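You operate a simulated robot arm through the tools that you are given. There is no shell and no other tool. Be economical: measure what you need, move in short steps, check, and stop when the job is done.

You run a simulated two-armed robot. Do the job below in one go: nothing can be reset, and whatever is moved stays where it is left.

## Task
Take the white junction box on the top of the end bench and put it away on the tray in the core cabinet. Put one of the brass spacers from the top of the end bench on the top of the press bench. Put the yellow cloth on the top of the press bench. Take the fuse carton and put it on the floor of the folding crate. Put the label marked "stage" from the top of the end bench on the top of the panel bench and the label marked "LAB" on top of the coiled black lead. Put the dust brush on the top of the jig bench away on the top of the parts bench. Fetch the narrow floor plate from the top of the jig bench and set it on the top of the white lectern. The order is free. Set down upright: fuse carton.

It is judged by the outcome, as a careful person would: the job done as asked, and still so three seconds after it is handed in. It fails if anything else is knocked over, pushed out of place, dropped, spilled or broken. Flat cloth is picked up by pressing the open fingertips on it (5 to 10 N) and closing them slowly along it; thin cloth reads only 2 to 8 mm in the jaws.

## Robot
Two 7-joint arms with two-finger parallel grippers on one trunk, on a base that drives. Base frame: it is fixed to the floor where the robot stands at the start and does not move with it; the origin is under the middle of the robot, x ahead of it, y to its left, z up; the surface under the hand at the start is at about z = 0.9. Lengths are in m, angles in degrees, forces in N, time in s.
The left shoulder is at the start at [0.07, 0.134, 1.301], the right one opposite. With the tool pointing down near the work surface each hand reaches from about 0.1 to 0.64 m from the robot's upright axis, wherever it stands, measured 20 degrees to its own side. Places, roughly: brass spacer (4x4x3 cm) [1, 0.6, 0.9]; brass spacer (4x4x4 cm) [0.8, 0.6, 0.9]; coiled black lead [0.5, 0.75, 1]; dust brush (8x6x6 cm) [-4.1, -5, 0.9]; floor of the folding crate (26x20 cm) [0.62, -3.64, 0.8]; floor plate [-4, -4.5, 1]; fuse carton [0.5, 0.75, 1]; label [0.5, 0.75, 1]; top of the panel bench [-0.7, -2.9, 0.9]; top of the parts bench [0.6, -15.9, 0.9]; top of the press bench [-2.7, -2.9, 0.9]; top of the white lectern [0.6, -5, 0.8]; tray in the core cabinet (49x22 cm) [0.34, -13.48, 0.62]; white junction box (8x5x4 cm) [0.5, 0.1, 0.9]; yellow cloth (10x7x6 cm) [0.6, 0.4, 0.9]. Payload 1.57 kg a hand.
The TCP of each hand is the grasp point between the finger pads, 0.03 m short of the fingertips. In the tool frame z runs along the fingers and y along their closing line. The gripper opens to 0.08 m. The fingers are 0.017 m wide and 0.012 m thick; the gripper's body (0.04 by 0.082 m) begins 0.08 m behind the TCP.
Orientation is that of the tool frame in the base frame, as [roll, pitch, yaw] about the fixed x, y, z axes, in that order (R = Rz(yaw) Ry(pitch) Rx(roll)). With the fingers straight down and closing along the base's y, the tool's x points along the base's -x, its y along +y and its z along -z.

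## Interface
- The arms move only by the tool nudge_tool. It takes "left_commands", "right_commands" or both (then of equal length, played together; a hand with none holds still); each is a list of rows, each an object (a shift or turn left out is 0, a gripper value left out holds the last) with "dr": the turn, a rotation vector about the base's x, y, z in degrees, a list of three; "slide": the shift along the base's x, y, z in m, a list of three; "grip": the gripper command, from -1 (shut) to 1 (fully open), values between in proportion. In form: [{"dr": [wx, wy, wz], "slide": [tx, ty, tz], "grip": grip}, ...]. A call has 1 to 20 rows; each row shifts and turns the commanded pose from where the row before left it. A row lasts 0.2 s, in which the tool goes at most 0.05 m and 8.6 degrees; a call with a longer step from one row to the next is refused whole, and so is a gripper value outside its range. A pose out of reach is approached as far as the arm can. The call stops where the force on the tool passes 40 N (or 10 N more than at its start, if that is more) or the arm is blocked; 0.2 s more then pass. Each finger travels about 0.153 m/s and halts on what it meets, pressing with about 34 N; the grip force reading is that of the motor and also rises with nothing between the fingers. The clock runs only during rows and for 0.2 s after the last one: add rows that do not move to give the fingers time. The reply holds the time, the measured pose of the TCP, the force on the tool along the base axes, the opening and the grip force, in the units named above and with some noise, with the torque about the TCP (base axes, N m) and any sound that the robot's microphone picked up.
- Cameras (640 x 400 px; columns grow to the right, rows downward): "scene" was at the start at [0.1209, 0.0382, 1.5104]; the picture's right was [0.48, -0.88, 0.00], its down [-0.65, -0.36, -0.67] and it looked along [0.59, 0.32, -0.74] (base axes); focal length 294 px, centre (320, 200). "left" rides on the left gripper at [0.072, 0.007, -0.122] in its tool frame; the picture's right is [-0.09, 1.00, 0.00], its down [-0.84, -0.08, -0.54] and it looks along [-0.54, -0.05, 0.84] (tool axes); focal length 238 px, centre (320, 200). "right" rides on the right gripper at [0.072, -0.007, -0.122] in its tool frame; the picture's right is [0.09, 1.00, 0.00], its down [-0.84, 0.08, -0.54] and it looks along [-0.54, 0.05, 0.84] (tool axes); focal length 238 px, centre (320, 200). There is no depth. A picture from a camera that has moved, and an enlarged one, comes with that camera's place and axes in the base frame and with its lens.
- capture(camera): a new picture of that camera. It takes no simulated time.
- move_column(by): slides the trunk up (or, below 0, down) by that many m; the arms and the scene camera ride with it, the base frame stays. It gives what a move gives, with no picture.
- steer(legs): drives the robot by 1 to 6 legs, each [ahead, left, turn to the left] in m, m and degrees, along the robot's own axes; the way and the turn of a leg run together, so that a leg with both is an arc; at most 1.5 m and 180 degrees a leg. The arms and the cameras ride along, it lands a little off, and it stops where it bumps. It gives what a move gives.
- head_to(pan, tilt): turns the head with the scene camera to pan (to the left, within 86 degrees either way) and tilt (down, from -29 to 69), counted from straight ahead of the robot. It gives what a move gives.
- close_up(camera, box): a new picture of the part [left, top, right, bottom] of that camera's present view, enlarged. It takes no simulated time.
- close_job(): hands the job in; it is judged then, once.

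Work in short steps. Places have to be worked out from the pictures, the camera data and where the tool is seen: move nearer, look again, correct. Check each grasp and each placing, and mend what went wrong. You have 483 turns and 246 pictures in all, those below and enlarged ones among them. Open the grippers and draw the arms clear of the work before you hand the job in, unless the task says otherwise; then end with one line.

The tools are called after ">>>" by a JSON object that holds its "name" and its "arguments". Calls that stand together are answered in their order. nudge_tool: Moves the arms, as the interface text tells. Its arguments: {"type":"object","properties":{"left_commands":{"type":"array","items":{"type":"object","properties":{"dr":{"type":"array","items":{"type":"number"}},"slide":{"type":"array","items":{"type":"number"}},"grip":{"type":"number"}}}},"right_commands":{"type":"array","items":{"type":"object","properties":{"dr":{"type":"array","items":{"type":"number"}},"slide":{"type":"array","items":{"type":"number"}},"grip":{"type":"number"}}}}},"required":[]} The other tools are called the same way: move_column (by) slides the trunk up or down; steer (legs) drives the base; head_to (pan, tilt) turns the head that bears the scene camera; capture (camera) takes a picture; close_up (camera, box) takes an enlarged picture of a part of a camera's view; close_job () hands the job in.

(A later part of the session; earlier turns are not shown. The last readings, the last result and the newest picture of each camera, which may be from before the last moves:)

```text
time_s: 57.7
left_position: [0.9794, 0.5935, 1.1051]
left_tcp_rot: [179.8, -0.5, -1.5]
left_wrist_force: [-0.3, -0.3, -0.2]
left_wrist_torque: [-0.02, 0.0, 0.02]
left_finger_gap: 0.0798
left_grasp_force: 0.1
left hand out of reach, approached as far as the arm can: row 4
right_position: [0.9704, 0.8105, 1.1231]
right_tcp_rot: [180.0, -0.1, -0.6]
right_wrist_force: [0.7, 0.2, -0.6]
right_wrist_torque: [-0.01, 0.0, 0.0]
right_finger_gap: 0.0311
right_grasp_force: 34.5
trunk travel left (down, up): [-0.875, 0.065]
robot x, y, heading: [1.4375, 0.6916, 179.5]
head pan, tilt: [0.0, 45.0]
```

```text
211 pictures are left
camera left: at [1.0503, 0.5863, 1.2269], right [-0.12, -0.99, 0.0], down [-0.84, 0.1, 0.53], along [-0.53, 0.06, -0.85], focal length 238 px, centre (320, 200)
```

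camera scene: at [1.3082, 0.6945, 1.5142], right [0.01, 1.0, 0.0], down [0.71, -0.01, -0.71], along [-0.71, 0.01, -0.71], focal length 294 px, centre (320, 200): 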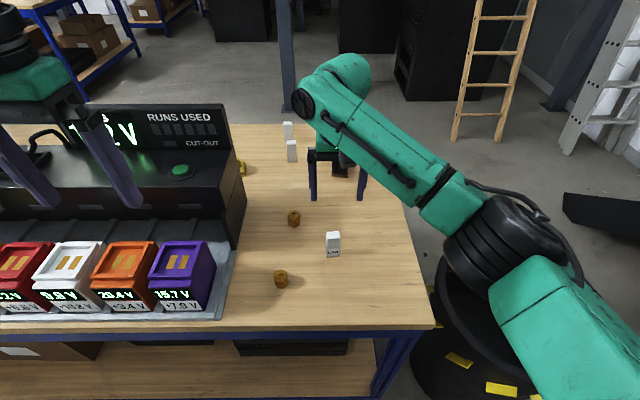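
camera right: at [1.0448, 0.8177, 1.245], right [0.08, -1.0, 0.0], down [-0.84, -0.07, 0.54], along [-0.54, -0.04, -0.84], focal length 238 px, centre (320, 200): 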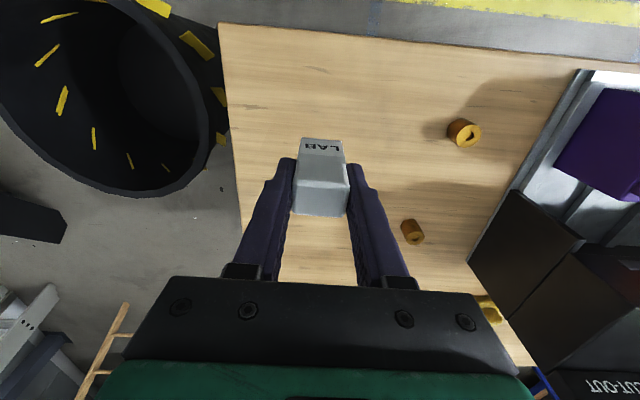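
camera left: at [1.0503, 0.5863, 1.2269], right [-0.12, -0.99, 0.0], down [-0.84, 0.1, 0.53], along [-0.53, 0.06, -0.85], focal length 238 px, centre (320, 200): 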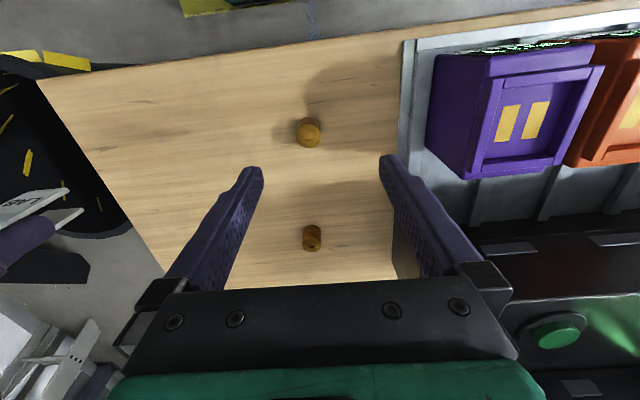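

Spacer at about [0.968, 0.609]; I correct by (-0.011, +0.016) and lower to z≈0.94.

>>> {"name": "nudge_tool", "arguments": {"left_commands": [{"slide": [-0.011, 0.016, -0.03]}, {"slide": [0, 0, -0.04]}, {"slide": [0, 0, -0.04]}, {}]}}

>>> {"name": "capture", "arguments": {"camera": "left"}}

```text
time_s: 58.7
left_position: [0.9945, 0.5788, 1.0134]
left_tcp_rot: [179.8, -0.4, -1.5]
left_wrist_force: [-0.4, 0.2, 0.4]
left_wrist_torque: [-0.04, -0.02, 0.01]
left_finger_gap: 0.0797
left_grasp_force: 0.1
left hand out of reach, approached as far as the arm can: row 1, 2, 3
right_position: [0.9699, 0.8116, 1.1236]
right_tcp_rot: [180.0, 0.0, -0.5]
right_wrist_force: [0.2, -1.1, 0.2]
right_wrist_torque: [-0.01, 0.02, 0.0]
right_finger_gap: 0.0314
right_grasp_force: 34.3
trunk travel left (down, up): [-0.875, 0.065]
robot x, y, heading: [1.4397, 0.6955, 179.3]
head pan, tilt: [0.0, 45.0]
```

```text
210 pictures are left
camera left: at [1.0642, 0.5706, 1.1356], right [-0.12, -0.99, 0.0], down [-0.84, 0.1, 0.54], along [-0.53, 0.06, -0.84], focal length 238 px, centre (320, 200)
```

left: 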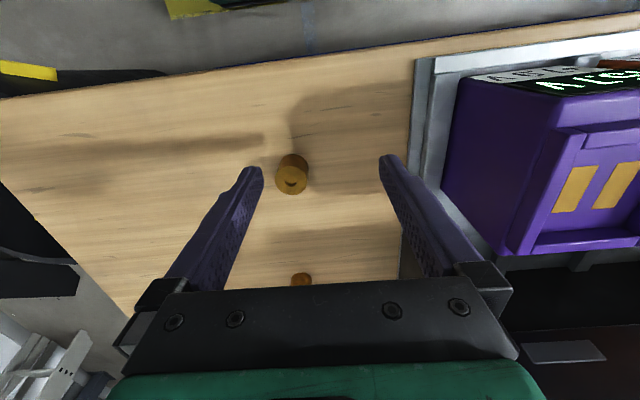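

The left arm runs out of its range this close to the centre line. I lift it and shift the robot 0.12 m to its right so the spacer lies more to the left side.

>>> {"name": "nudge_tool", "arguments": {"left_commands": [{"slide": [0.01, 0, 0.045]}, {"slide": [0.01, 0, 0.045]}, {"slide": [0, 0, 0.04]}], "right_commands": [{"slide": [0.02, 0, 0.01]}, {"slide": [0.02, 0, 0.01]}, {}]}}

>>> {"name": "steer", "arguments": {"legs": [[0, -0.12, 0]]}}

```text
time_s: 59.5
left_position: [1.0173, 0.5776, 1.1438]
left_tcp_rot: [179.7, -0.7, -1.5]
left_wrist_force: [-0.1, -0.9, 0.2]
left_wrist_torque: [-0.01, -0.05, -0.01]
left_finger_gap: 0.08
left_grasp_force: 0.0
right_position: [1.0112, 0.8107, 1.1418]
right_tcp_rot: [180.0, -0.1, -0.6]
right_wrist_force: [0.0, 0.1, -0.6]
right_wrist_torque: [0.0, -0.02, -0.02]
right_finger_gap: 0.0311
right_grasp_force: 34.0
trunk travel left (down, up): [-0.875, 0.065]
robot x, y, heading: [1.4427, 0.695, 179.4]
head pan, tilt: [0.0, 45.0]
```

```text
time_s: 60.8
left_position: [1.0182, 0.6957, 1.1437]
left_tcp_rot: [180.0, -0.4, -1.3]
left_wrist_force: [0.2, -0.5, -0.4]
left_wrist_torque: [0.01, 0.0, 0.02]
left_finger_gap: 0.0799
left_grasp_force: 0.0
right_position: [1.0121, 0.9271, 1.1436]
right_tcp_rot: [-179.8, -0.1, -0.5]
right_wrist_force: [-1.1, -0.3, -0.3]
right_wrist_torque: [0.01, 0.0, 0.04]
right_finger_gap: 0.0313
right_grasp_force: 33.7
trunk travel left (down, up): [-0.875, 0.065]
robot x, y, heading: [1.4357, 0.8139, 179.5]
head pan, tilt: [0.0, 45.0]
```

Now left hand to [0.968, 0.609] above the spacer and down.

>>> {"name": "nudge_tool", "arguments": {"left_commands": [{"slide": [-0.017, -0.029, 0]}, {"slide": [-0.017, -0.029, 0]}, {"slide": [-0.016, -0.029, -0.03]}, {"slide": [0, 0, -0.04]}, {"slide": [0, 0, -0.04]}, {}]}}

>>> {"name": "capture", "arguments": {"camera": "left"}}

```text
time_s: 62.2
left_position: [0.9687, 0.6108, 1.0312]
left_tcp_rot: [179.7, -0.6, -1.3]
left_wrist_force: [-0.1, 0.2, 0.0]
left_wrist_torque: [0.0, 0.02, -0.01]
left_finger_gap: 0.0803
left_grasp_force: 0.0
right_position: [1.0125, 0.9287, 1.1422]
right_tcp_rot: [180.0, 0.1, -0.5]
right_wrist_force: [0.2, 0.2, -0.4]
right_wrist_torque: [0.02, -0.02, 0.02]
right_finger_gap: 0.0317
right_grasp_force: 33.6
trunk travel left (down, up): [-0.875, 0.065]
robot x, y, heading: [1.439, 0.8141, 179.6]
head pan, tilt: [0.0, 45.0]
```

```text
209 pictures are left
camera left: at [1.0383, 0.6035, 1.1543], right [-0.11, -0.99, 0.0], down [-0.84, 0.1, 0.53], along [-0.53, 0.06, -0.85], focal length 238 px, centre (320, 200)
```

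left: 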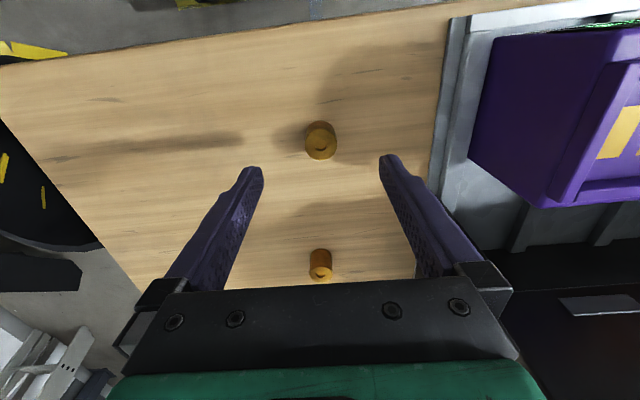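

Spacer is about [0.961, 0.612]; within a centimetre of the TCP. I lower to 0.938 with a small correction and close.

>>> {"name": "nudge_tool", "arguments": {"left_commands": [{"slide": [-0.006, 0.001, -0.03]}, {"slide": [0, 0, -0.03]}, {"slide": [0, 0, -0.033]}, {}]}}

>>> {"name": "nudge_tool", "arguments": {"left_commands": [{"grip": 0}, {"grip": -0.4}, {"grip": -0.8}, {"grip": -0.8}]}}

>>> {"name": "capture", "arguments": {"camera": "left"}}

```text
time_s: 63.2
left_position: [0.9732, 0.6064, 0.9533]
left_tcp_rot: [179.9, -0.4, -1.3]
left_wrist_force: [0.6, -0.1, -0.3]
left_wrist_torque: [0.0, 0.02, -0.01]
left_finger_gap: 0.08
left_grasp_force: 0.0
left hand out of reach, approached as far as the arm can: row 3
right_position: [1.0123, 0.9283, 1.1419]
right_tcp_rot: [180.0, -0.1, -0.5]
right_wrist_force: [1.2, 0.3, -0.4]
right_wrist_torque: [-0.01, 0.0, 0.0]
right_finger_gap: 0.0315
right_grasp_force: 34.2
trunk travel left (down, up): [-0.875, 0.065]
robot x, y, heading: [1.4384, 0.8137, 179.5]
head pan, tilt: [0.0, 45.0]
```

```text
time_s: 64.2
left_position: [0.9728, 0.6064, 0.953]
left_tcp_rot: [179.8, -0.4, -1.3]
left_wrist_force: [-0.2, 0.8, 0.6]
left_wrist_torque: [-0.01, 0.0, 0.01]
left_finger_gap: 0.027
left_grasp_force: 33.8
right_position: [1.0131, 0.9302, 1.1419]
right_tcp_rot: [179.9, 0.0, -0.5]
right_wrist_force: [-1.2, -0.2, -0.4]
right_wrist_torque: [0.0, -0.01, 0.0]
right_finger_gap: 0.0312
right_grasp_force: 34.4
trunk travel left (down, up): [-0.875, 0.065]
robot x, y, heading: [1.4405, 0.8141, 179.6]
head pan, tilt: [0.0, 45.0]
```

```text
208 pictures are left
camera left: at [1.044, 0.5983, 1.0764], right [-0.11, -0.99, 0.0], down [-0.84, 0.1, 0.54], along [-0.53, 0.06, -0.84], focal length 238 px, centre (320, 200)
```

left: 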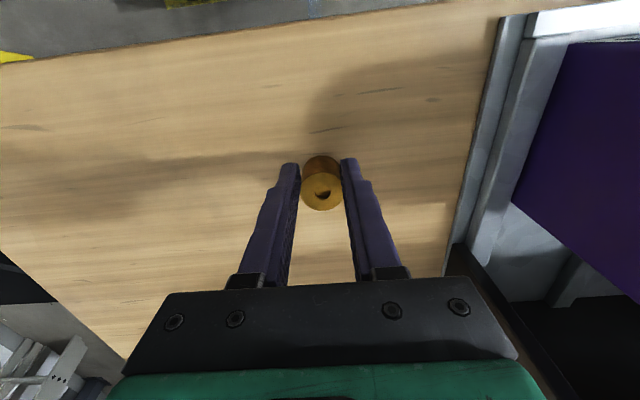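

The grip looks off-centre since the arm ran out of range again. I open, lift and move the robot nearer by 5 cm to get a centred grasp.

>>> {"name": "nudge_tool", "arguments": {"left_commands": [{"grip": 0}, {"grip": 1}, {"grip": 1}, {"slide": [0, 0, 0.04]}, {"slide": [0, 0, 0.04]}, {}]}}

>>> {"name": "steer", "arguments": {"legs": [[0.06, 0, 0]]}}

>>> {"name": "capture", "arguments": {"camera": "left"}}

```text
time_s: 65.6
left_position: [0.9724, 0.6044, 1.0342]
left_tcp_rot: [179.8, -0.5, -1.2]
left_wrist_force: [0.0, 0.3, 0.9]
left_wrist_torque: [-0.03, -0.01, -0.01]
left_finger_gap: 0.0798
left_grasp_force: 0.0
right_position: [1.0127, 0.9286, 1.1419]
right_tcp_rot: [-180.0, 0.0, -0.5]
right_wrist_force: [-0.1, 0.7, 0.1]
right_wrist_torque: [-0.02, -0.02, 0.0]
right_finger_gap: 0.0313
right_grasp_force: 33.9
trunk travel left (down, up): [-0.875, 0.065]
robot x, y, heading: [1.4387, 0.8139, 179.4]
head pan, tilt: [0.0, 45.0]
```

```text
time_s: 66.5
left_position: [0.9203, 0.6037, 1.0379]
left_tcp_rot: [179.8, -0.1, -1.3]
left_wrist_force: [0.4, 0.5, 1.0]
left_wrist_torque: [-0.02, 0.1, 0.02]
left_finger_gap: 0.0798
left_grasp_force: 0.0
right_position: [0.9615, 0.9295, 1.1452]
right_tcp_rot: [180.0, 0.3, -0.5]
right_wrist_force: [0.2, 0.5, -1.3]
right_wrist_torque: [0.02, 0.06, 0.02]
right_finger_gap: 0.0314
right_grasp_force: 34.1
trunk travel left (down, up): [-0.875, 0.065]
robot x, y, heading: [1.3782, 0.8122, 179.3]
head pan, tilt: [0.0, 45.0]
```

```text
207 pictures are left
camera left: at [0.9917, 0.5977, 1.1593], right [-0.12, -0.99, 0.0], down [-0.84, 0.1, 0.54], along [-0.54, 0.06, -0.84], focal length 238 px, centre (320, 200)
```

left: 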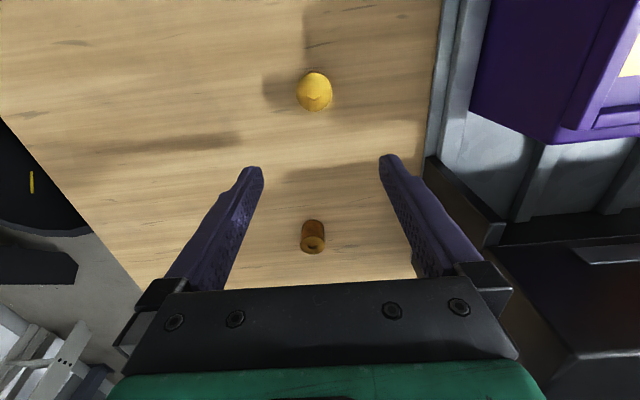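

Spacer now computes to [0.957, 0.606]. I move there and lower in two checks.

>>> {"name": "nudge_tool", "arguments": {"left_commands": [{"slide": [0.02, 0.001, 0]}, {"slide": [0.017, 0.001, 0]}, {"slide": [0, 0, -0.035]}, {"slide": [0, 0, -0.035]}, {"slide": [0, 0, -0.03]}, {}]}}

>>> {"name": "capture", "arguments": {"camera": "left"}}

```text
time_s: 68.0
left_position: [0.9502, 0.6066, 0.9338]
left_tcp_rot: [179.7, -0.6, -1.3]
left_wrist_force: [0.5, -0.2, 0.3]
left_wrist_torque: [0.0, -0.02, 0.03]
left_finger_gap: 0.0799
left_grasp_force: 0.0
right_position: [0.9531, 0.9307, 1.1434]
right_tcp_rot: [-180.0, -0.1, -0.5]
right_wrist_force: [-0.3, 0.1, 0.0]
right_wrist_torque: [0.03, 0.01, -0.04]
right_finger_gap: 0.0312
right_grasp_force: 34.8
trunk travel left (down, up): [-0.875, 0.065]
robot x, y, heading: [1.3776, 0.8151, 179.7]
head pan, tilt: [0.0, 45.0]
```

```text
206 pictures are left
camera left: at [1.0212, 0.5993, 1.0555], right [-0.12, -0.99, 0.0], down [-0.84, 0.1, 0.53], along [-0.53, 0.06, -0.85], focal length 238 px, centre (320, 200)
```

left: 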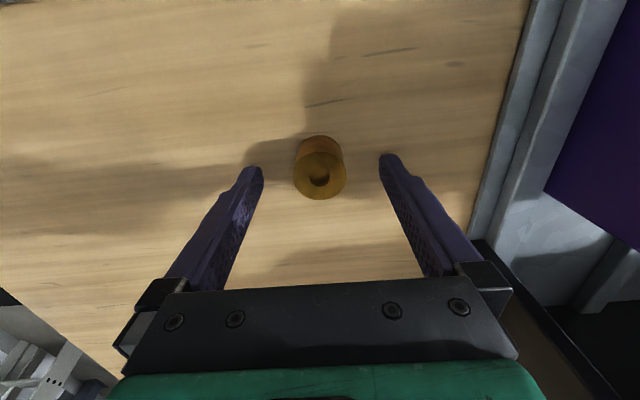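

Top centre is at x≈0.960; I shift +0.009 and close.

>>> {"name": "nudge_tool", "arguments": {"left_commands": [{"slide": [0.009, 0, 0]}, {}, {"grip": 0}, {"grip": -0.4}, {"grip": -0.8}, {"grip": -0.8}]}}

>>> {"name": "nudge_tool", "arguments": {"left_commands": [{"slide": [0, 0, 0.04]}, {"slide": [0, 0, 0.04]}, {"slide": [0.01, 0, 0.045]}, {"slide": [0.02, 0, 0.04]}, {"slide": [0.02, 0, 0.04]}]}}

>>> {"name": "capture", "arguments": {"camera": "left"}}

```text
time_s: 69.3
left_position: [0.9591, 0.6065, 0.9333]
left_tcp_rot: [179.9, -0.5, -1.2]
left_wrist_force: [0.7, -0.5, 1.0]
left_wrist_torque: [0.0, 0.01, 0.0]
left_finger_gap: 0.0303
left_grasp_force: 33.9
right_position: [0.9539, 0.931, 1.142]
right_tcp_rot: [-180.0, -0.1, -0.5]
right_wrist_force: [-0.3, -0.3, -0.6]
right_wrist_torque: [0.03, 0.02, 0.0]
right_finger_gap: 0.0314
right_grasp_force: 34.2
trunk travel left (down, up): [-0.875, 0.065]
robot x, y, heading: [1.3806, 0.8131, 179.4]
head pan, tilt: [0.0, 45.0]
```

```text
time_s: 70.5
left_position: [1.0108, 0.6083, 1.138]
left_tcp_rot: [179.8, -0.4, -1.4]
left_wrist_force: [0.3, -0.2, -0.3]
left_wrist_torque: [0.02, 0.03, 0.0]
left_finger_gap: 0.0306
left_grasp_force: 33.9
right_position: [0.9557, 0.9302, 1.1428]
right_tcp_rot: [-180.0, 0.1, -0.6]
right_wrist_force: [1.3, -0.4, 0.6]
right_wrist_torque: [0.0, 0.0, 0.0]
right_finger_gap: 0.0315
right_grasp_force: 33.9
trunk travel left (down, up): [-0.875, 0.065]
robot x, y, heading: [1.3809, 0.8104, 179.6]
head pan, tilt: [0.0, 45.0]
```

```text
205 pictures are left
camera left: at [1.0808, 0.6008, 1.2608], right [-0.12, -0.99, 0.0], down [-0.84, 0.1, 0.54], along [-0.53, 0.06, -0.84], focal length 238 px, centre (320, 200)
```

left: 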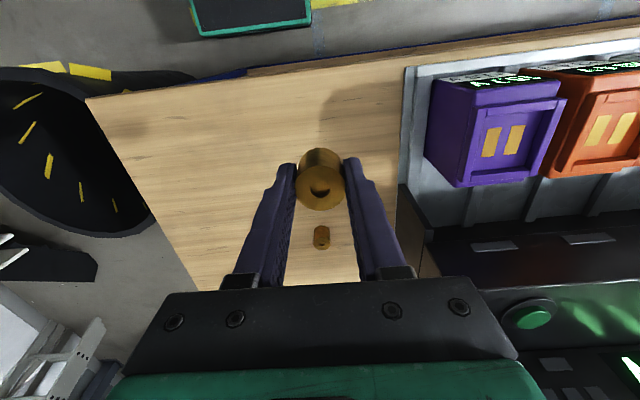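

Spacer held at 30 mm. I back off and retrace a path around the bin, keeping clear of both the board and the bin.

>>> {"name": "steer", "arguments": {"legs": [[-0.15, 0, 0], [0, -0.6, 0], [0.08, -0.35, 0], [0.25, -0.22, 0], [1.1, 0, 0]]}}

```text
time_s: 83.8
left_position: [-0.2455, 1.767, 1.1368]
left_tcp_rot: [179.8, -0.5, 0.2]
left_wrist_force: [0.1, -0.8, 0.0]
left_wrist_torque: [0.0, -0.01, 0.02]
left_finger_gap: 0.0298
left_grasp_force: 33.9
right_position: [-0.3071, 2.0865, 1.1433]
right_tcp_rot: [180.0, 0.0, 0.9]
right_wrist_force: [0.9, -0.3, -0.6]
right_wrist_torque: [0.01, 0.01, -0.05]
right_finger_gap: 0.0316
right_grasp_force: 34.0
trunk travel left (down, up): [-0.875, 0.065]
robot x, y, heading: [0.1235, 1.9846, -179.3]
head pan, tilt: [0.0, 45.0]
```

Now I turn to face the bench and move to the right until the coil is in front of the right hand.

>>> {"name": "steer", "arguments": {"legs": [[0, 0, 179.3], [-0.12, -1.05, 0]]}}

>>> {"name": "head_to", "arguments": {"pan": -10, "tilt": 50}}

>>> {"name": "capture", "arguments": {"camera": "scene"}}

>>> {"name": "capture", "arguments": {"camera": "right"}}

```text
time_s: 95.5
left_position: [0.4059, 1.3463, 1.1368]
left_tcp_rot: [179.5, -0.6, -178.2]
left_wrist_force: [0.5, -0.3, -1.1]
left_wrist_torque: [0.05, 0.01, 0.0]
left_finger_gap: 0.0301
left_grasp_force: 34.0
right_position: [0.4783, 1.0274, 1.1407]
right_tcp_rot: [180.0, 0.0, -177.4]
right_wrist_force: [0.3, 0.0, -1.3]
right_wrist_torque: [0.04, -0.03, 0.0]
right_finger_gap: 0.0314
right_grasp_force: 33.6
trunk travel left (down, up): [-0.875, 0.065]
robot x, y, heading: [0.0403, 1.1206, 2.4]
head pan, tilt: [0.0, 45.0]
stopped in leg 2: the robot was blocked; the commanded pose is now the measured one
```

```text
time_s: 96.2
left_position: [0.4045, 1.3451, 1.136]
left_tcp_rot: [179.7, -0.5, -178.2]
left_wrist_force: [-0.1, 0.3, -0.8]
left_wrist_torque: [0.03, 0.03, -0.02]
left_finger_gap: 0.0299
left_grasp_force: 33.6
right_position: [0.4774, 1.0274, 1.1414]
right_tcp_rot: [180.0, -0.1, -177.3]
right_wrist_force: [0.1, 0.2, -0.4]
right_wrist_torque: [0.02, -0.02, 0.0]
right_finger_gap: 0.0313
right_grasp_force: 34.0
trunk travel left (down, up): [-0.875, 0.065]
robot x, y, heading: [0.0401, 1.1212, 2.6]
head pan, tilt: [-10.0, 50.0]
```

```text
204 pictures are left
camera scene: at [0.1718, 1.1115, 1.5072], right [-0.13, -0.99, 0.0], down [-0.76, 0.1, -0.64], along [0.64, -0.08, -0.77], focal length 294 px, centre (320, 200)
```

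scene: 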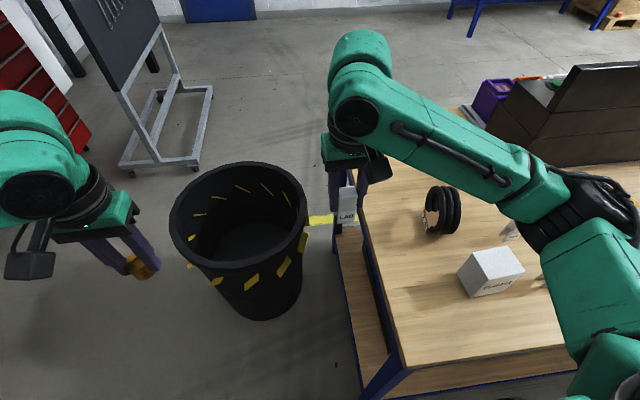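

```text
203 pictures are left
camera right: at [0.4051, 1.0184, 1.264], right [-0.14, 0.99, 0.0], down [0.83, 0.11, 0.54], along [0.54, 0.08, -0.84], focal length 238 px, centre (320, 200)
```

right: 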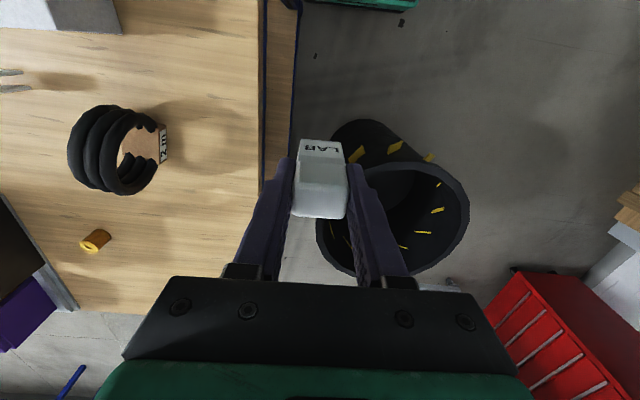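

The base touched the bench's corner leg. I back up 8 cm, straighten and then move right.

>>> {"name": "steer", "arguments": {"legs": [[-0.07, 0, -2.5], [0, -0.22, 0]]}}

>>> {"name": "capture", "arguments": {"camera": "right"}}

```text
time_s: 98.5
left_position: [0.3441, 1.1123, 1.1371]
left_tcp_rot: [-180.0, -0.5, 179.3]
left_wrist_force: [0.0, 0.2, -0.7]
left_wrist_torque: [-0.03, 0.02, -0.01]
left_finger_gap: 0.0302
left_grasp_force: 33.5
right_position: [0.403, 0.791, 1.1432]
right_tcp_rot: [-179.8, -0.1, -179.9]
right_wrist_force: [0.3, 0.0, -0.9]
right_wrist_torque: [-0.02, 0.02, 0.0]
right_finger_gap: 0.0313
right_grasp_force: 33.6
trunk travel left (down, up): [-0.875, 0.065]
robot x, y, heading: [-0.0268, 0.8999, -0.0]
head pan, tilt: [-10.0, 50.0]
```

```text
202 pictures are left
camera right: at [0.3312, 0.7851, 1.2643], right [-0.09, 1.0, 0.0], down [0.84, 0.08, 0.54], along [0.54, 0.05, -0.84], focal length 238 px, centre (320, 200)
```

right: 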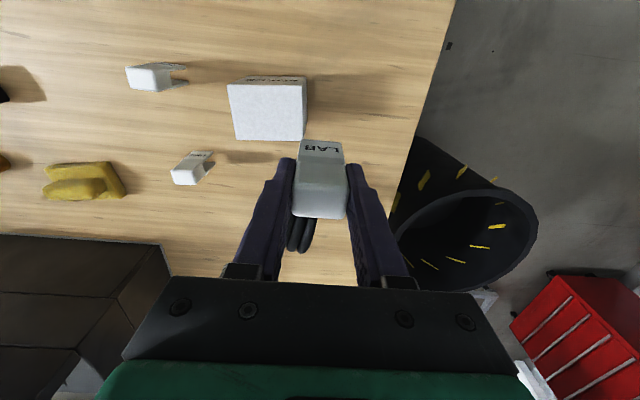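

I turn the right hand 90° about the vertical so the clip's slot lines up with the loops.

>>> {"name": "nudge_tool", "arguments": {"right_commands": [{"dr": [0, 0, 8.5], "slide": [0, 0, 0.02]}, {"dr": [0, 0, 8.5], "slide": [0, 0, 0.02]}, {"dr": [0, 0, 8.5]}, {"dr": [0, 0, 8.5]}, {"dr": [0, 0, 8.5]}, {"dr": [0, 0, 8.5]}, {"dr": [0, 0, 8.5]}, {"dr": [0, 0, 8.5]}, {"dr": [0, 0, 8.5]}, {"dr": [0, 0, 8.5]}, {"dr": [0, 0, 5]}, {}]}}

>>> {"name": "capture", "arguments": {"camera": "right"}}

>>> {"name": "capture", "arguments": {"camera": "scene"}}

```text
time_s: 101.1
left_position: [0.3442, 1.1096, 1.1365]
left_tcp_rot: [179.9, -0.5, 179.2]
left_wrist_force: [-0.1, -0.6, 0.2]
left_wrist_torque: [-0.02, 0.01, -0.03]
left_finger_gap: 0.0299
left_grasp_force: 34.0
right_position: [0.4016, 0.7877, 1.1822]
right_tcp_rot: [179.9, 0.0, -89.7]
right_wrist_force: [0.2, 0.2, -0.3]
right_wrist_torque: [-0.04, 0.01, 0.0]
right_finger_gap: 0.0314
right_grasp_force: 33.7
trunk travel left (down, up): [-0.875, 0.065]
robot x, y, heading: [-0.0265, 0.8968, -0.1]
head pan, tilt: [-10.0, 50.0]
```

```text
201 pictures are left
camera right: at [0.4085, 0.7167, 1.3044], right [-1.0, -0.1, 0.0], down [-0.08, 0.84, 0.54], along [-0.05, 0.54, -0.84], focal length 238 px, centre (320, 200)
```

right: 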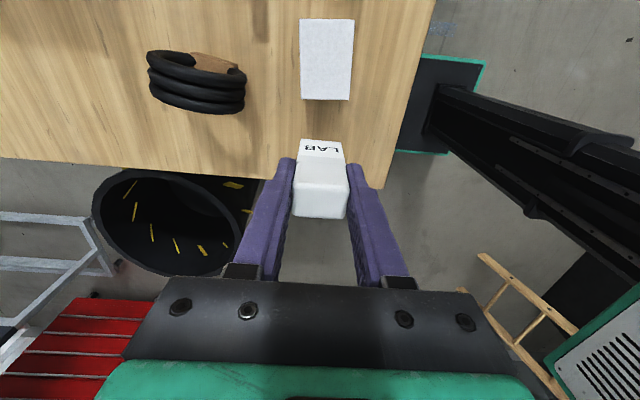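

```text
200 pictures are left
camera scene: at [0.1015, 0.8856, 1.5072], right [-0.17, -0.98, 0.0], down [-0.75, 0.13, -0.64], along [0.63, -0.11, -0.77], focal length 294 px, centre (320, 200)
```

scene: 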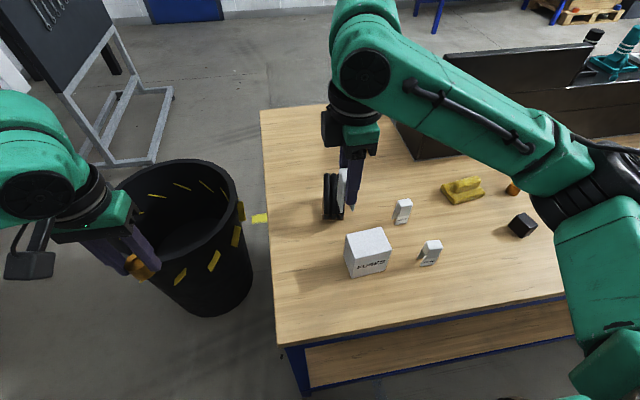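

I need the coil position precisely, so I zoom in on it from both cameras.

>>> {"name": "close_up", "arguments": {"camera": "right", "box": [130, 30, 270, 130]}}

>>> {"name": "close_up", "arguments": {"camera": "scene", "box": [300, 140, 400, 230]}}

```text
4.00 times, centred on (200, 80) of right
camera zoom: at [0.4085, 0.7167, 1.3044], right [-1.0, -0.1, 0.0], down [-0.08, 0.84, 0.54], along [-0.05, 0.54, -0.84], focal length 953 px, centre (800, 680)
```

zoom: 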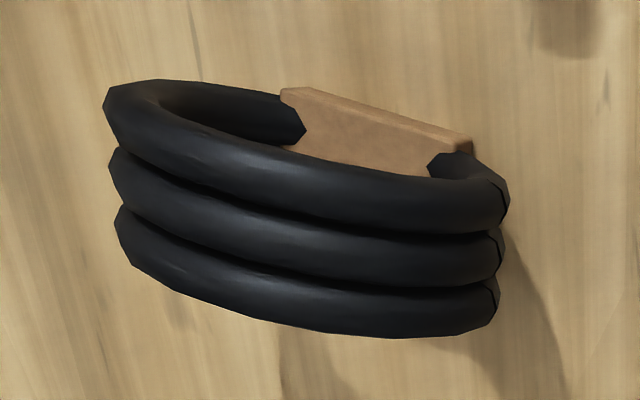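

```text
4.44 times, centred on (350, 185) of scene
camera zoom: at [0.1015, 0.8856, 1.5072], right [-0.17, -0.98, 0.0], down [-0.75, 0.13, -0.64], along [0.63, -0.11, -0.77], focal length 1309 px, centre (187, 267)
```

zoom: 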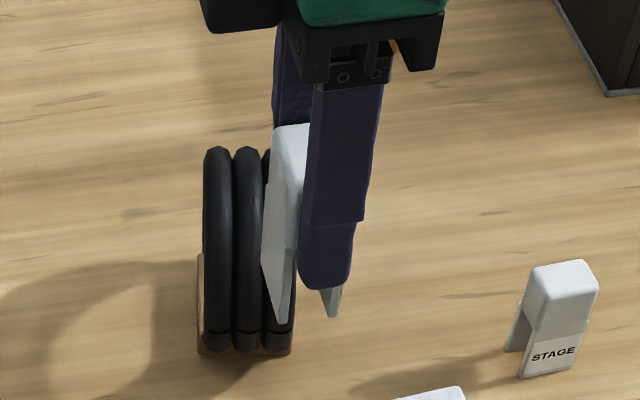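

The ring top is near [0.56, 0.772, 1.025], three loops about 1.45 cm apart. Standing the clip with both legs across all three loops is steadier, so I turn back (to yaw ≈175.5) and move over the crown.

>>> {"name": "nudge_tool", "arguments": {"right_commands": [{"dr": [0, 0, -8.5]}, {"dr": [0, 0, -8.5]}, {"dr": [0, 0, -8.5]}, {"dr": [0, 0, -8.5]}, {"dr": [0, 0, -8.5]}, {"dr": [0, 0, -8.5]}, {"dr": [0, 0, -8.5]}, {"dr": [0, 0, -8.5], "slide": [0.03, -0.003, 0]}, {"dr": [0, 0, -8.5], "slide": [0.03, -0.003, 0]}, {"dr": [0, 0, -8.5], "slide": [0.03, -0.003, 0]}, {"dr": [0, 0, -8.5], "slide": [0.03, -0.003, 0]}, {"slide": [0.038, -0.004, -0.02]}, {}]}}

>>> {"name": "capture", "arguments": {"camera": "right"}}

>>> {"name": "close_up", "arguments": {"camera": "scene", "box": [270, 100, 430, 230]}}

```text
time_s: 103.9
left_position: [0.3421, 1.1088, 1.137]
left_tcp_rot: [179.8, -0.5, 179.2]
left_wrist_force: [-0.2, 0.4, -0.5]
left_wrist_torque: [0.05, 0.06, 0.02]
left_finger_gap: 0.0298
left_grasp_force: 33.8
right_position: [0.5607, 0.7722, 1.1634]
right_tcp_rot: [-179.9, 0.0, 176.6]
right_wrist_force: [-0.3, 0.7, 0.0]
right_wrist_torque: [0.04, 0.02, -0.01]
right_finger_gap: 0.0313
right_grasp_force: 34.2
trunk travel left (down, up): [-0.875, 0.065]
robot x, y, heading: [-0.0256, 0.8999, -0.4]
head pan, tilt: [-10.0, 50.0]
```

```text
197 pictures are left
camera right: at [0.4883, 0.7705, 1.2852], right [-0.03, 1.0, 0.0], down [0.84, 0.03, 0.54], along [0.54, 0.02, -0.84], focal length 238 px, centre (320, 200)
```

right: 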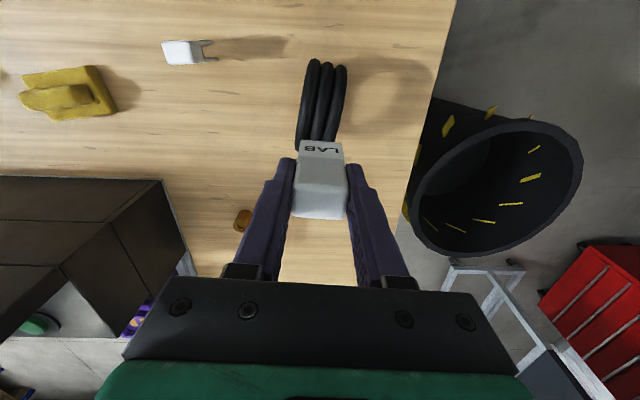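

```text
3.08 times, centred on (350, 165) of scene
camera zoom: at [0.101, 0.8854, 1.5073], right [-0.17, -0.98, 0.0], down [-0.75, 0.13, -0.64], along [0.63, -0.11, -0.77], focal length 906 px, centre (228, 308)
```

zoom: 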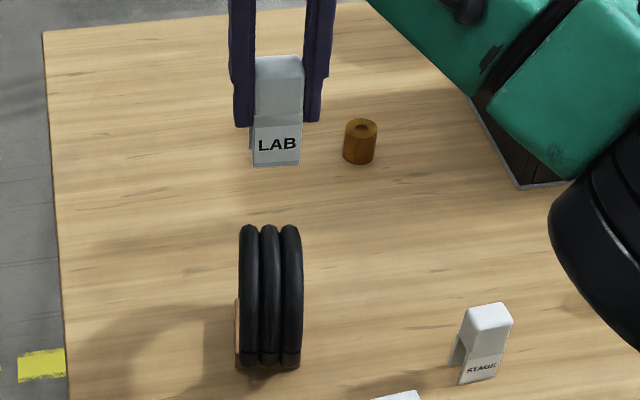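

Label aligned above the middle of the loops. I lower gradually and watch the force.

>>> {"name": "nudge_tool", "arguments": {"right_commands": [{"slide": [0, 0, -0.03]}, {"slide": [0, 0, -0.03]}, {"slide": [0, 0, -0.008]}, {}]}}

>>> {"name": "close_up", "arguments": {"camera": "scene", "box": [270, 120, 410, 240]}}

>>> {"name": "capture", "arguments": {"camera": "right"}}

```text
time_s: 104.9
left_position: [0.3436, 1.1093, 1.1374]
left_tcp_rot: [179.8, -0.6, 179.3]
left_wrist_force: [0.9, 0.0, -0.2]
left_wrist_torque: [0.0, 0.01, -0.01]
left_finger_gap: 0.0298
left_grasp_force: 34.3
right_position: [0.5607, 0.7725, 1.094]
right_tcp_rot: [-180.0, 0.0, 176.6]
right_wrist_force: [0.5, -0.3, -0.5]
right_wrist_torque: [0.03, 0.0, 0.01]
right_finger_gap: 0.0312
right_grasp_force: 34.1
trunk travel left (down, up): [-0.875, 0.065]
robot x, y, heading: [-0.0273, 0.901, -0.1]
head pan, tilt: [-10.0, 50.0]
```

```text
3.33 times, centred on (340, 180) of scene
camera zoom: at [0.1017, 0.8858, 1.5072], right [-0.17, -0.98, 0.0], down [-0.75, 0.13, -0.64], along [0.63, -0.11, -0.77], focal length 982 px, centre (253, 267)
```

zoom: 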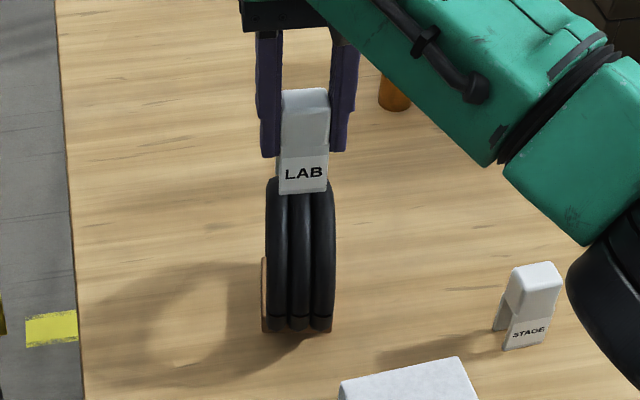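

```text
194 pictures are left
camera right: at [0.4876, 0.7701, 1.2158], right [-0.03, 1.0, 0.0], down [0.84, 0.03, 0.54], along [0.54, 0.02, -0.84], focal length 238 px, centre (320, 200)
```

right: 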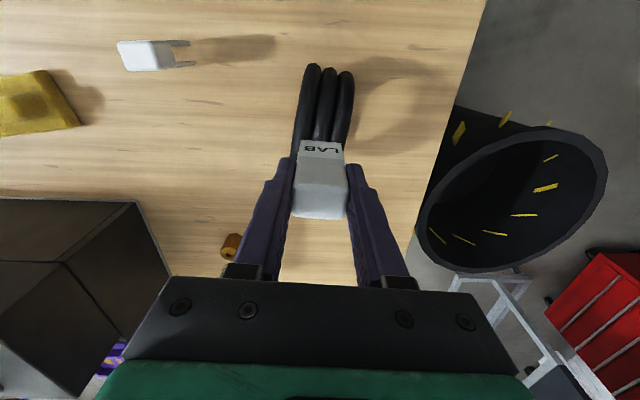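

Nicely centred over the three loops. Lowering in 2 mm steps until contact.

>>> {"name": "nudge_tool", "arguments": {"right_commands": [{"slide": [0, 0, -0.002]}, {"slide": [0, 0, -0.002]}, {"slide": [0, 0, -0.002]}, {}]}}

```text
time_s: 105.9
left_position: [0.3439, 1.1103, 1.1372]
left_tcp_rot: [179.9, -0.5, 179.2]
left_wrist_force: [0.2, 0.5, -0.5]
left_wrist_torque: [0.02, -0.03, 0.01]
left_finger_gap: 0.0299
left_grasp_force: 33.7
right_position: [0.5602, 0.7718, 1.0879]
right_tcp_rot: [-180.0, -0.1, 176.6]
right_wrist_force: [-0.1, -0.2, 0.4]
right_wrist_torque: [0.01, -0.02, -0.02]
right_finger_gap: 0.0313
right_grasp_force: 34.2
trunk travel left (down, up): [-0.875, 0.065]
robot x, y, heading: [-0.024, 0.8993, -0.1]
head pan, tilt: [-10.0, 50.0]
```

>>> {"name": "nudge_tool", "arguments": {"right_commands": [{"slide": [0, 0, -0.002]}, {"slide": [0, 0, -0.002]}, {"slide": [0, 0, -0.002]}, {}]}}

>>> {"name": "close_up", "arguments": {"camera": "scene", "box": [300, 140, 400, 220]}}

```text
time_s: 106.9
left_position: [0.3432, 1.1104, 1.1363]
left_tcp_rot: [179.8, -0.4, 179.2]
left_wrist_force: [-0.3, 0.6, -0.5]
left_wrist_torque: [0.01, -0.02, 0.01]
left_finger_gap: 0.0298
left_grasp_force: 34.1
right_position: [0.5597, 0.7729, 1.0832]
right_tcp_rot: [180.0, -0.2, 176.6]
right_wrist_force: [-0.4, 0.2, -0.9]
right_wrist_torque: [0.01, 0.0, -0.01]
right_finger_gap: 0.0314
right_grasp_force: 34.4
trunk travel left (down, up): [-0.875, 0.065]
robot x, y, heading: [-0.0248, 0.9016, -0.0]
head pan, tilt: [-10.0, 50.0]
```

```text
5.00 times, centred on (350, 180) of scene
camera zoom: at [0.1015, 0.8856, 1.5072], right [-0.17, -0.98, 0.0], down [-0.75, 0.13, -0.64], along [0.63, -0.11, -0.77], focal length 1472 px, centre (170, 300)
```

zoom: 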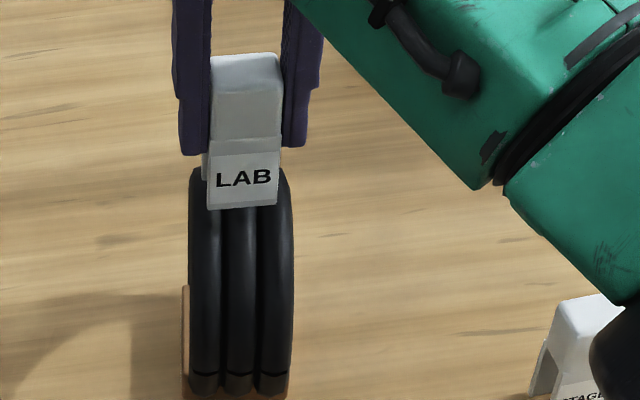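

No contact yet; a few more millimetres.

>>> {"name": "nudge_tool", "arguments": {"right_commands": [{"slide": [0, 0, -0.002]}, {"slide": [0, 0, -0.002]}, {"slide": [0, 0, -0.002]}, {}]}}

```text
time_s: 107.9
left_position: [0.3435, 1.1084, 1.1372]
left_tcp_rot: [179.8, -0.4, 179.3]
left_wrist_force: [0.7, -0.8, -0.4]
left_wrist_torque: [-0.02, 0.0, -0.02]
left_finger_gap: 0.03
left_grasp_force: 34.3
right_position: [0.5604, 0.7729, 1.0767]
right_tcp_rot: [180.0, 0.1, 176.5]
right_wrist_force: [3.7, -1.5, 8.3]
right_wrist_torque: [-0.05, -0.12, -0.01]
right_finger_gap: 0.0312
right_grasp_force: 33.8
trunk travel left (down, up): [-0.875, 0.065]
robot x, y, heading: [-0.0253, 0.8972, 0.2]
head pan, tilt: [-10.0, 50.0]
```

First contact at 8 N. I check from the left hand's camera how the legs sit on the ring.

>>> {"name": "capture", "arguments": {"camera": "left"}}

>>> {"name": "close_up", "arguments": {"camera": "right", "box": [240, 40, 420, 230]}}

```text
192 pictures are left
camera left: at [0.2722, 1.117, 1.2601], right [0.1, 0.99, 0.0], down [0.84, -0.09, 0.53], along [0.53, -0.05, -0.85], focal length 238 px, centre (320, 200)
```

left: 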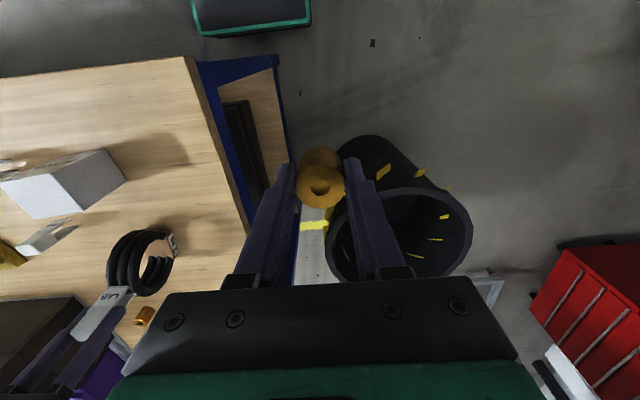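

```text
2.11 times, centred on (330, 135) of right
camera zoom: at [0.4871, 0.7701, 1.1988], right [-0.03, 1.0, 0.0], down [0.84, 0.03, 0.54], along [0.54, 0.02, -0.84], focal length 502 px, centre (299, 337)
```

zoom: 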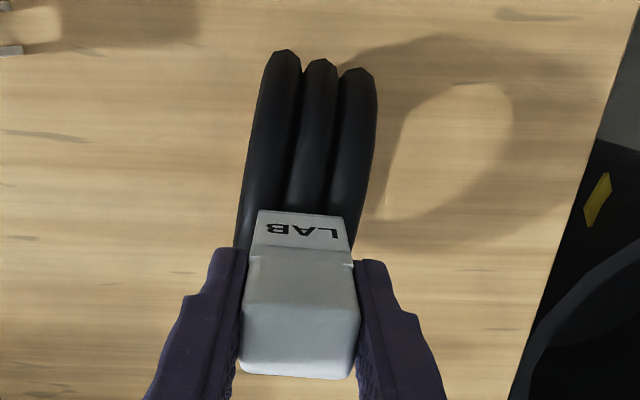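

>>> {"name": "close_up", "arguments": {"camera": "left", "box": [60, 210, 200, 340]}}

```text
3.08 times, centred on (130, 275) of left
camera zoom: at [0.2722, 1.117, 1.2601], right [0.1, 0.99, 0.0], down [0.84, -0.09, 0.53], along [0.53, -0.05, -0.85], focal length 733 px, centre (905, -31)
```

zoom: 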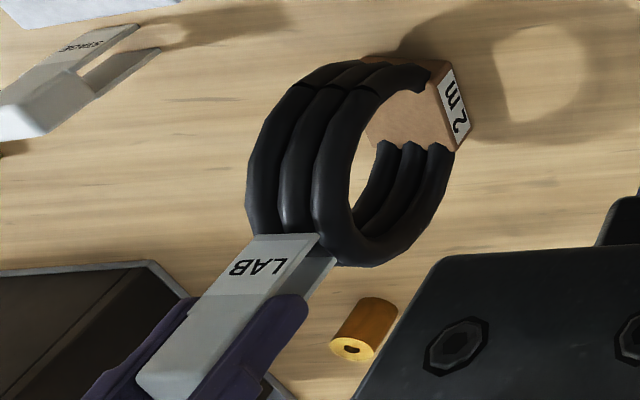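

The label sits a bit too far along +x over the ring, agreeing with the side force. I lift 6 mm, shift −0.012 in x and lower again.

>>> {"name": "nudge_tool", "arguments": {"right_commands": [{"slide": [0, 0, 0.008]}, {"slide": [-0.012, 0.001, 0]}, {}, {"slide": [0, 0, -0.003]}, {"slide": [0, 0, -0.002]}, {}]}}

>>> {"name": "close_up", "arguments": {"camera": "left", "box": [60, 210, 200, 340]}}

```text
time_s: 109.3
left_position: [0.3439, 1.11, 1.1371]
left_tcp_rot: [179.7, -0.6, 179.3]
left_wrist_force: [0.1, 0.3, -0.5]
left_wrist_torque: [-0.01, -0.02, 0.0]
left_finger_gap: 0.0299
left_grasp_force: 34.1
right_position: [0.5488, 0.7732, 1.0795]
right_tcp_rot: [180.0, 0.0, 176.6]
right_wrist_force: [1.0, -0.4, -0.8]
right_wrist_torque: [0.03, 0.0, -0.01]
right_finger_gap: 0.0313
right_grasp_force: 33.9
trunk travel left (down, up): [-0.875, 0.065]
robot x, y, heading: [-0.0255, 0.9033, 0.2]
head pan, tilt: [-10.0, 50.0]
```

```text
3.08 times, centred on (130, 275) of left
camera zoom: at [0.2728, 1.1168, 1.2598], right [0.1, 0.99, 0.0], down [0.84, -0.09, 0.53], along [0.53, -0.05, -0.85], focal length 733 px, centre (905, -31)
```

zoom: 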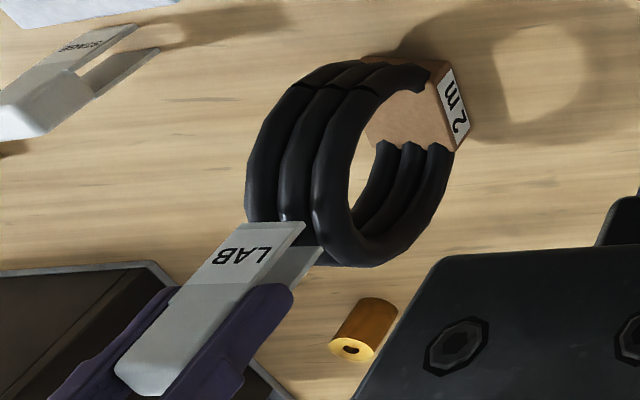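

Better centred. Lowering to contact.

>>> {"name": "nudge_tool", "arguments": {"right_commands": [{"slide": [0, 0, -0.002]}, {"slide": [0, 0, -0.001]}, {}]}}

>>> {"name": "nudge_tool", "arguments": {"right_commands": [{"slide": [0, 0, -0.001]}, {"slide": [0, 0, -0.001]}, {}]}}

```text
time_s: 110.1
left_position: [0.3442, 1.1085, 1.1374]
left_tcp_rot: [179.8, -0.5, 179.3]
left_wrist_force: [0.3, -0.9, -0.6]
left_wrist_torque: [0.0, 0.0, -0.04]
left_finger_gap: 0.0299
left_grasp_force: 33.8
right_position: [0.5483, 0.7734, 1.0774]
right_tcp_rot: [180.0, 0.0, 176.6]
right_wrist_force: [1.5, -0.6, 4.0]
right_wrist_torque: [0.01, -0.02, 0.0]
right_finger_gap: 0.0311
right_grasp_force: 34.0
trunk travel left (down, up): [-0.875, 0.065]
robot x, y, heading: [-0.0256, 0.8981, 0.1]
head pan, tilt: [-10.0, 50.0]
```

```text
time_s: 110.9
left_position: [0.3418, 1.11, 1.1374]
left_tcp_rot: [179.7, -0.3, 179.3]
left_wrist_force: [-0.2, 0.5, 0.2]
left_wrist_torque: [0.0, 0.02, -0.02]
left_finger_gap: 0.0301
left_grasp_force: 33.7
right_position: [0.5472, 0.7744, 1.0777]
right_tcp_rot: [180.0, 0.3, 176.6]
right_wrist_force: [2.8, -1.7, 16.8]
right_wrist_torque: [-0.04, -0.2, 0.01]
right_finger_gap: 0.0314
right_grasp_force: 33.8
trunk travel left (down, up): [-0.875, 0.065]
robot x, y, heading: [-0.0237, 0.8974, 0.2]
head pan, tilt: [-10.0, 50.0]
```

Force is now nearly vertical and centred (16.8 N). I relieve slightly, then open the fingers.

>>> {"name": "nudge_tool", "arguments": {"right_commands": [{"slide": [0, 0, 0.002]}, {}, {"grip": -0.1}, {"grip": 0.2}, {"grip": 0.6}, {"grip": 0.6}]}}

>>> {"name": "close_up", "arguments": {"camera": "left", "box": [60, 210, 200, 340]}}

>>> {"name": "close_up", "arguments": {"camera": "scene", "box": [270, 120, 410, 240]}}

```text
time_s: 112.3
left_position: [0.344, 1.109, 1.1369]
left_tcp_rot: [179.8, -0.6, 179.3]
left_wrist_force: [0.9, -1.0, -0.4]
left_wrist_torque: [-0.01, -0.01, -0.01]
left_finger_gap: 0.03
left_grasp_force: 34.0
right_position: [0.5493, 0.7735, 1.0761]
right_tcp_rot: [-180.0, 0.0, 176.6]
right_wrist_force: [0.2, 0.1, 0.6]
right_wrist_torque: [-0.01, 0.0, -0.03]
right_finger_gap: 0.0639
right_grasp_force: 0.1
trunk travel left (down, up): [-0.875, 0.065]
robot x, y, heading: [-0.0254, 0.8997, -0.1]
head pan, tilt: [-10.0, 50.0]
```

```text
3.08 times, centred on (130, 275) of left
camera zoom: at [0.2731, 1.1169, 1.2597], right [0.1, 0.99, 0.0], down [0.84, -0.09, 0.53], along [0.53, -0.05, -0.85], focal length 733 px, centre (905, -31)
```

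zoom: 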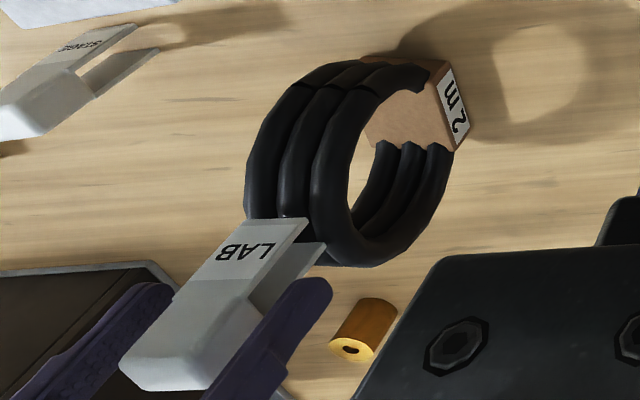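

```text
3.33 times, centred on (340, 180) of scene
camera zoom: at [0.1017, 0.8856, 1.5072], right [-0.17, -0.98, 0.0], down [-0.75, 0.13, -0.64], along [0.63, -0.11, -0.77], focal length 982 px, centre (253, 267)
```

zoom: 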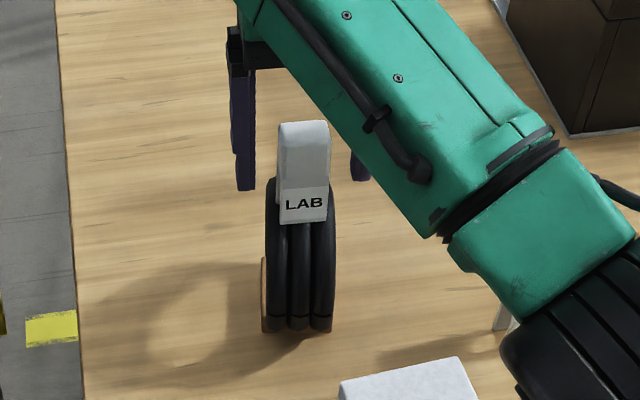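

The label stands on the loops by itself. I raise the right hand straight up and away.

>>> {"name": "nudge_tool", "arguments": {"right_commands": [{"slide": [0, 0, 0.02]}, {"slide": [0, 0, 0.03]}, {"slide": [0, 0, 0.045]}, {"slide": [0, 0, 0.045]}, {"slide": [-0.04, -0.02, 0.02], "grip": 1}, {"slide": [-0.045, -0.02, 0]}, {"slide": [-0.045, -0.02, 0]}]}}

>>> {"name": "capture", "arguments": {"camera": "scene"}}

```text
time_s: 113.9
left_position: [0.3427, 1.11, 1.1372]
left_tcp_rot: [179.8, -0.4, 179.3]
left_wrist_force: [-1.0, 0.2, -2.5]
left_wrist_torque: [0.03, -0.02, -0.01]
left_finger_gap: 0.03
left_grasp_force: 34.2
right_position: [0.4115, 0.7113, 1.2345]
right_tcp_rot: [-180.0, 0.0, 176.4]
right_wrist_force: [0.2, -0.3, -0.4]
right_wrist_torque: [0.0, -0.06, 0.03]
right_finger_gap: 0.08
right_grasp_force: 0.1
trunk travel left (down, up): [-0.875, 0.065]
robot x, y, heading: [-0.0262, 0.8988, 0.0]
head pan, tilt: [-10.0, 50.0]
```

```text
186 pictures are left
camera scene: at [0.0988, 0.8848, 1.5075], right [-0.17, -0.98, 0.0], down [-0.75, 0.13, -0.64], along [0.63, -0.11, -0.77], focal length 294 px, centre (320, 200)
```

scene: 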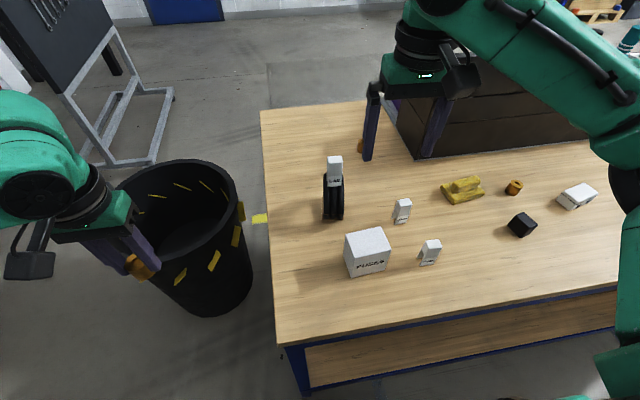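

LAB is in place. Keeping the spacer in the left hand, I move right 0.35 m to take the cloth with the right hand.

>>> {"name": "steer", "arguments": {"legs": [[0, -0.36, 0]]}}

>>> {"name": "head_to", "arguments": {"pan": -15, "tilt": 50}}

>>> {"name": "capture", "arguments": {"camera": "right"}}

>>> {"name": "capture", "arguments": {"camera": "scene"}}

```text
time_s: 116.2
left_position: [0.3436, 0.7484, 1.1372]
left_tcp_rot: [179.9, -0.5, 178.9]
left_wrist_force: [0.3, -0.7, -1.1]
left_wrist_torque: [0.02, 0.03, 0.0]
left_finger_gap: 0.0299
left_grasp_force: 33.4
right_position: [0.4138, 0.3529, 1.235]
right_tcp_rot: [-179.9, -0.1, 176.1]
right_wrist_force: [-0.6, -0.4, -0.2]
right_wrist_torque: [-0.01, -0.04, -0.01]
right_finger_gap: 0.0803
right_grasp_force: 0.0
trunk travel left (down, up): [-0.875, 0.065]
robot x, y, heading: [-0.0266, 0.5335, -0.4]
head pan, tilt: [-10.0, 50.0]
```

```text
time_s: 116.9
left_position: [0.3444, 0.747, 1.1364]
left_tcp_rot: [179.8, -0.6, 178.9]
left_wrist_force: [0.1, -0.2, -0.7]
left_wrist_torque: [0.02, -0.02, -0.03]
left_finger_gap: 0.0303
left_grasp_force: 34.0
right_position: [0.4133, 0.3509, 1.2339]
right_tcp_rot: [-179.9, 0.0, 176.2]
right_wrist_force: [-0.8, 0.1, -1.0]
right_wrist_torque: [0.02, -0.01, -0.01]
right_finger_gap: 0.0798
right_grasp_force: 0.0
trunk travel left (down, up): [-0.875, 0.065]
robot x, y, heading: [-0.0245, 0.5361, -0.5]
head pan, tilt: [-15.0, 50.0]
```

```text
185 pictures are left
camera right: at [0.3412, 0.3483, 1.3567], right [-0.03, 1.0, 0.0], down [0.84, 0.02, 0.54], along [0.54, 0.01, -0.84], focal length 238 px, centre (320, 200)
```

right: 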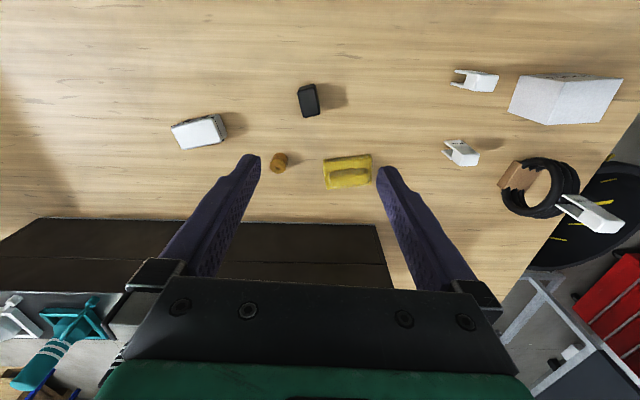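

```text
184 pictures are left
camera scene: at [0.0988, 0.5185, 1.5072], right [-0.26, -0.96, 0.0], down [-0.74, 0.2, -0.64], along [0.62, -0.17, -0.77], focal length 294 px, centre (320, 200)
```

scene: 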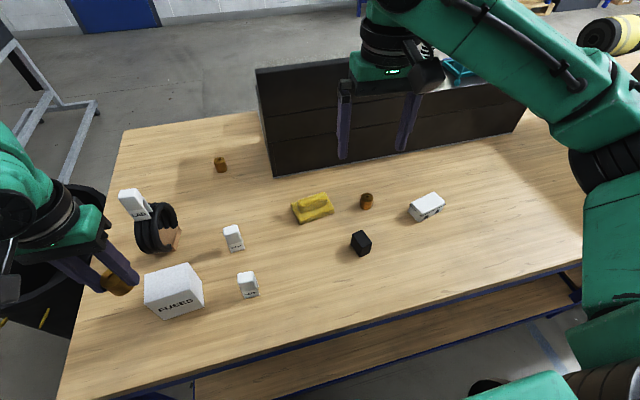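

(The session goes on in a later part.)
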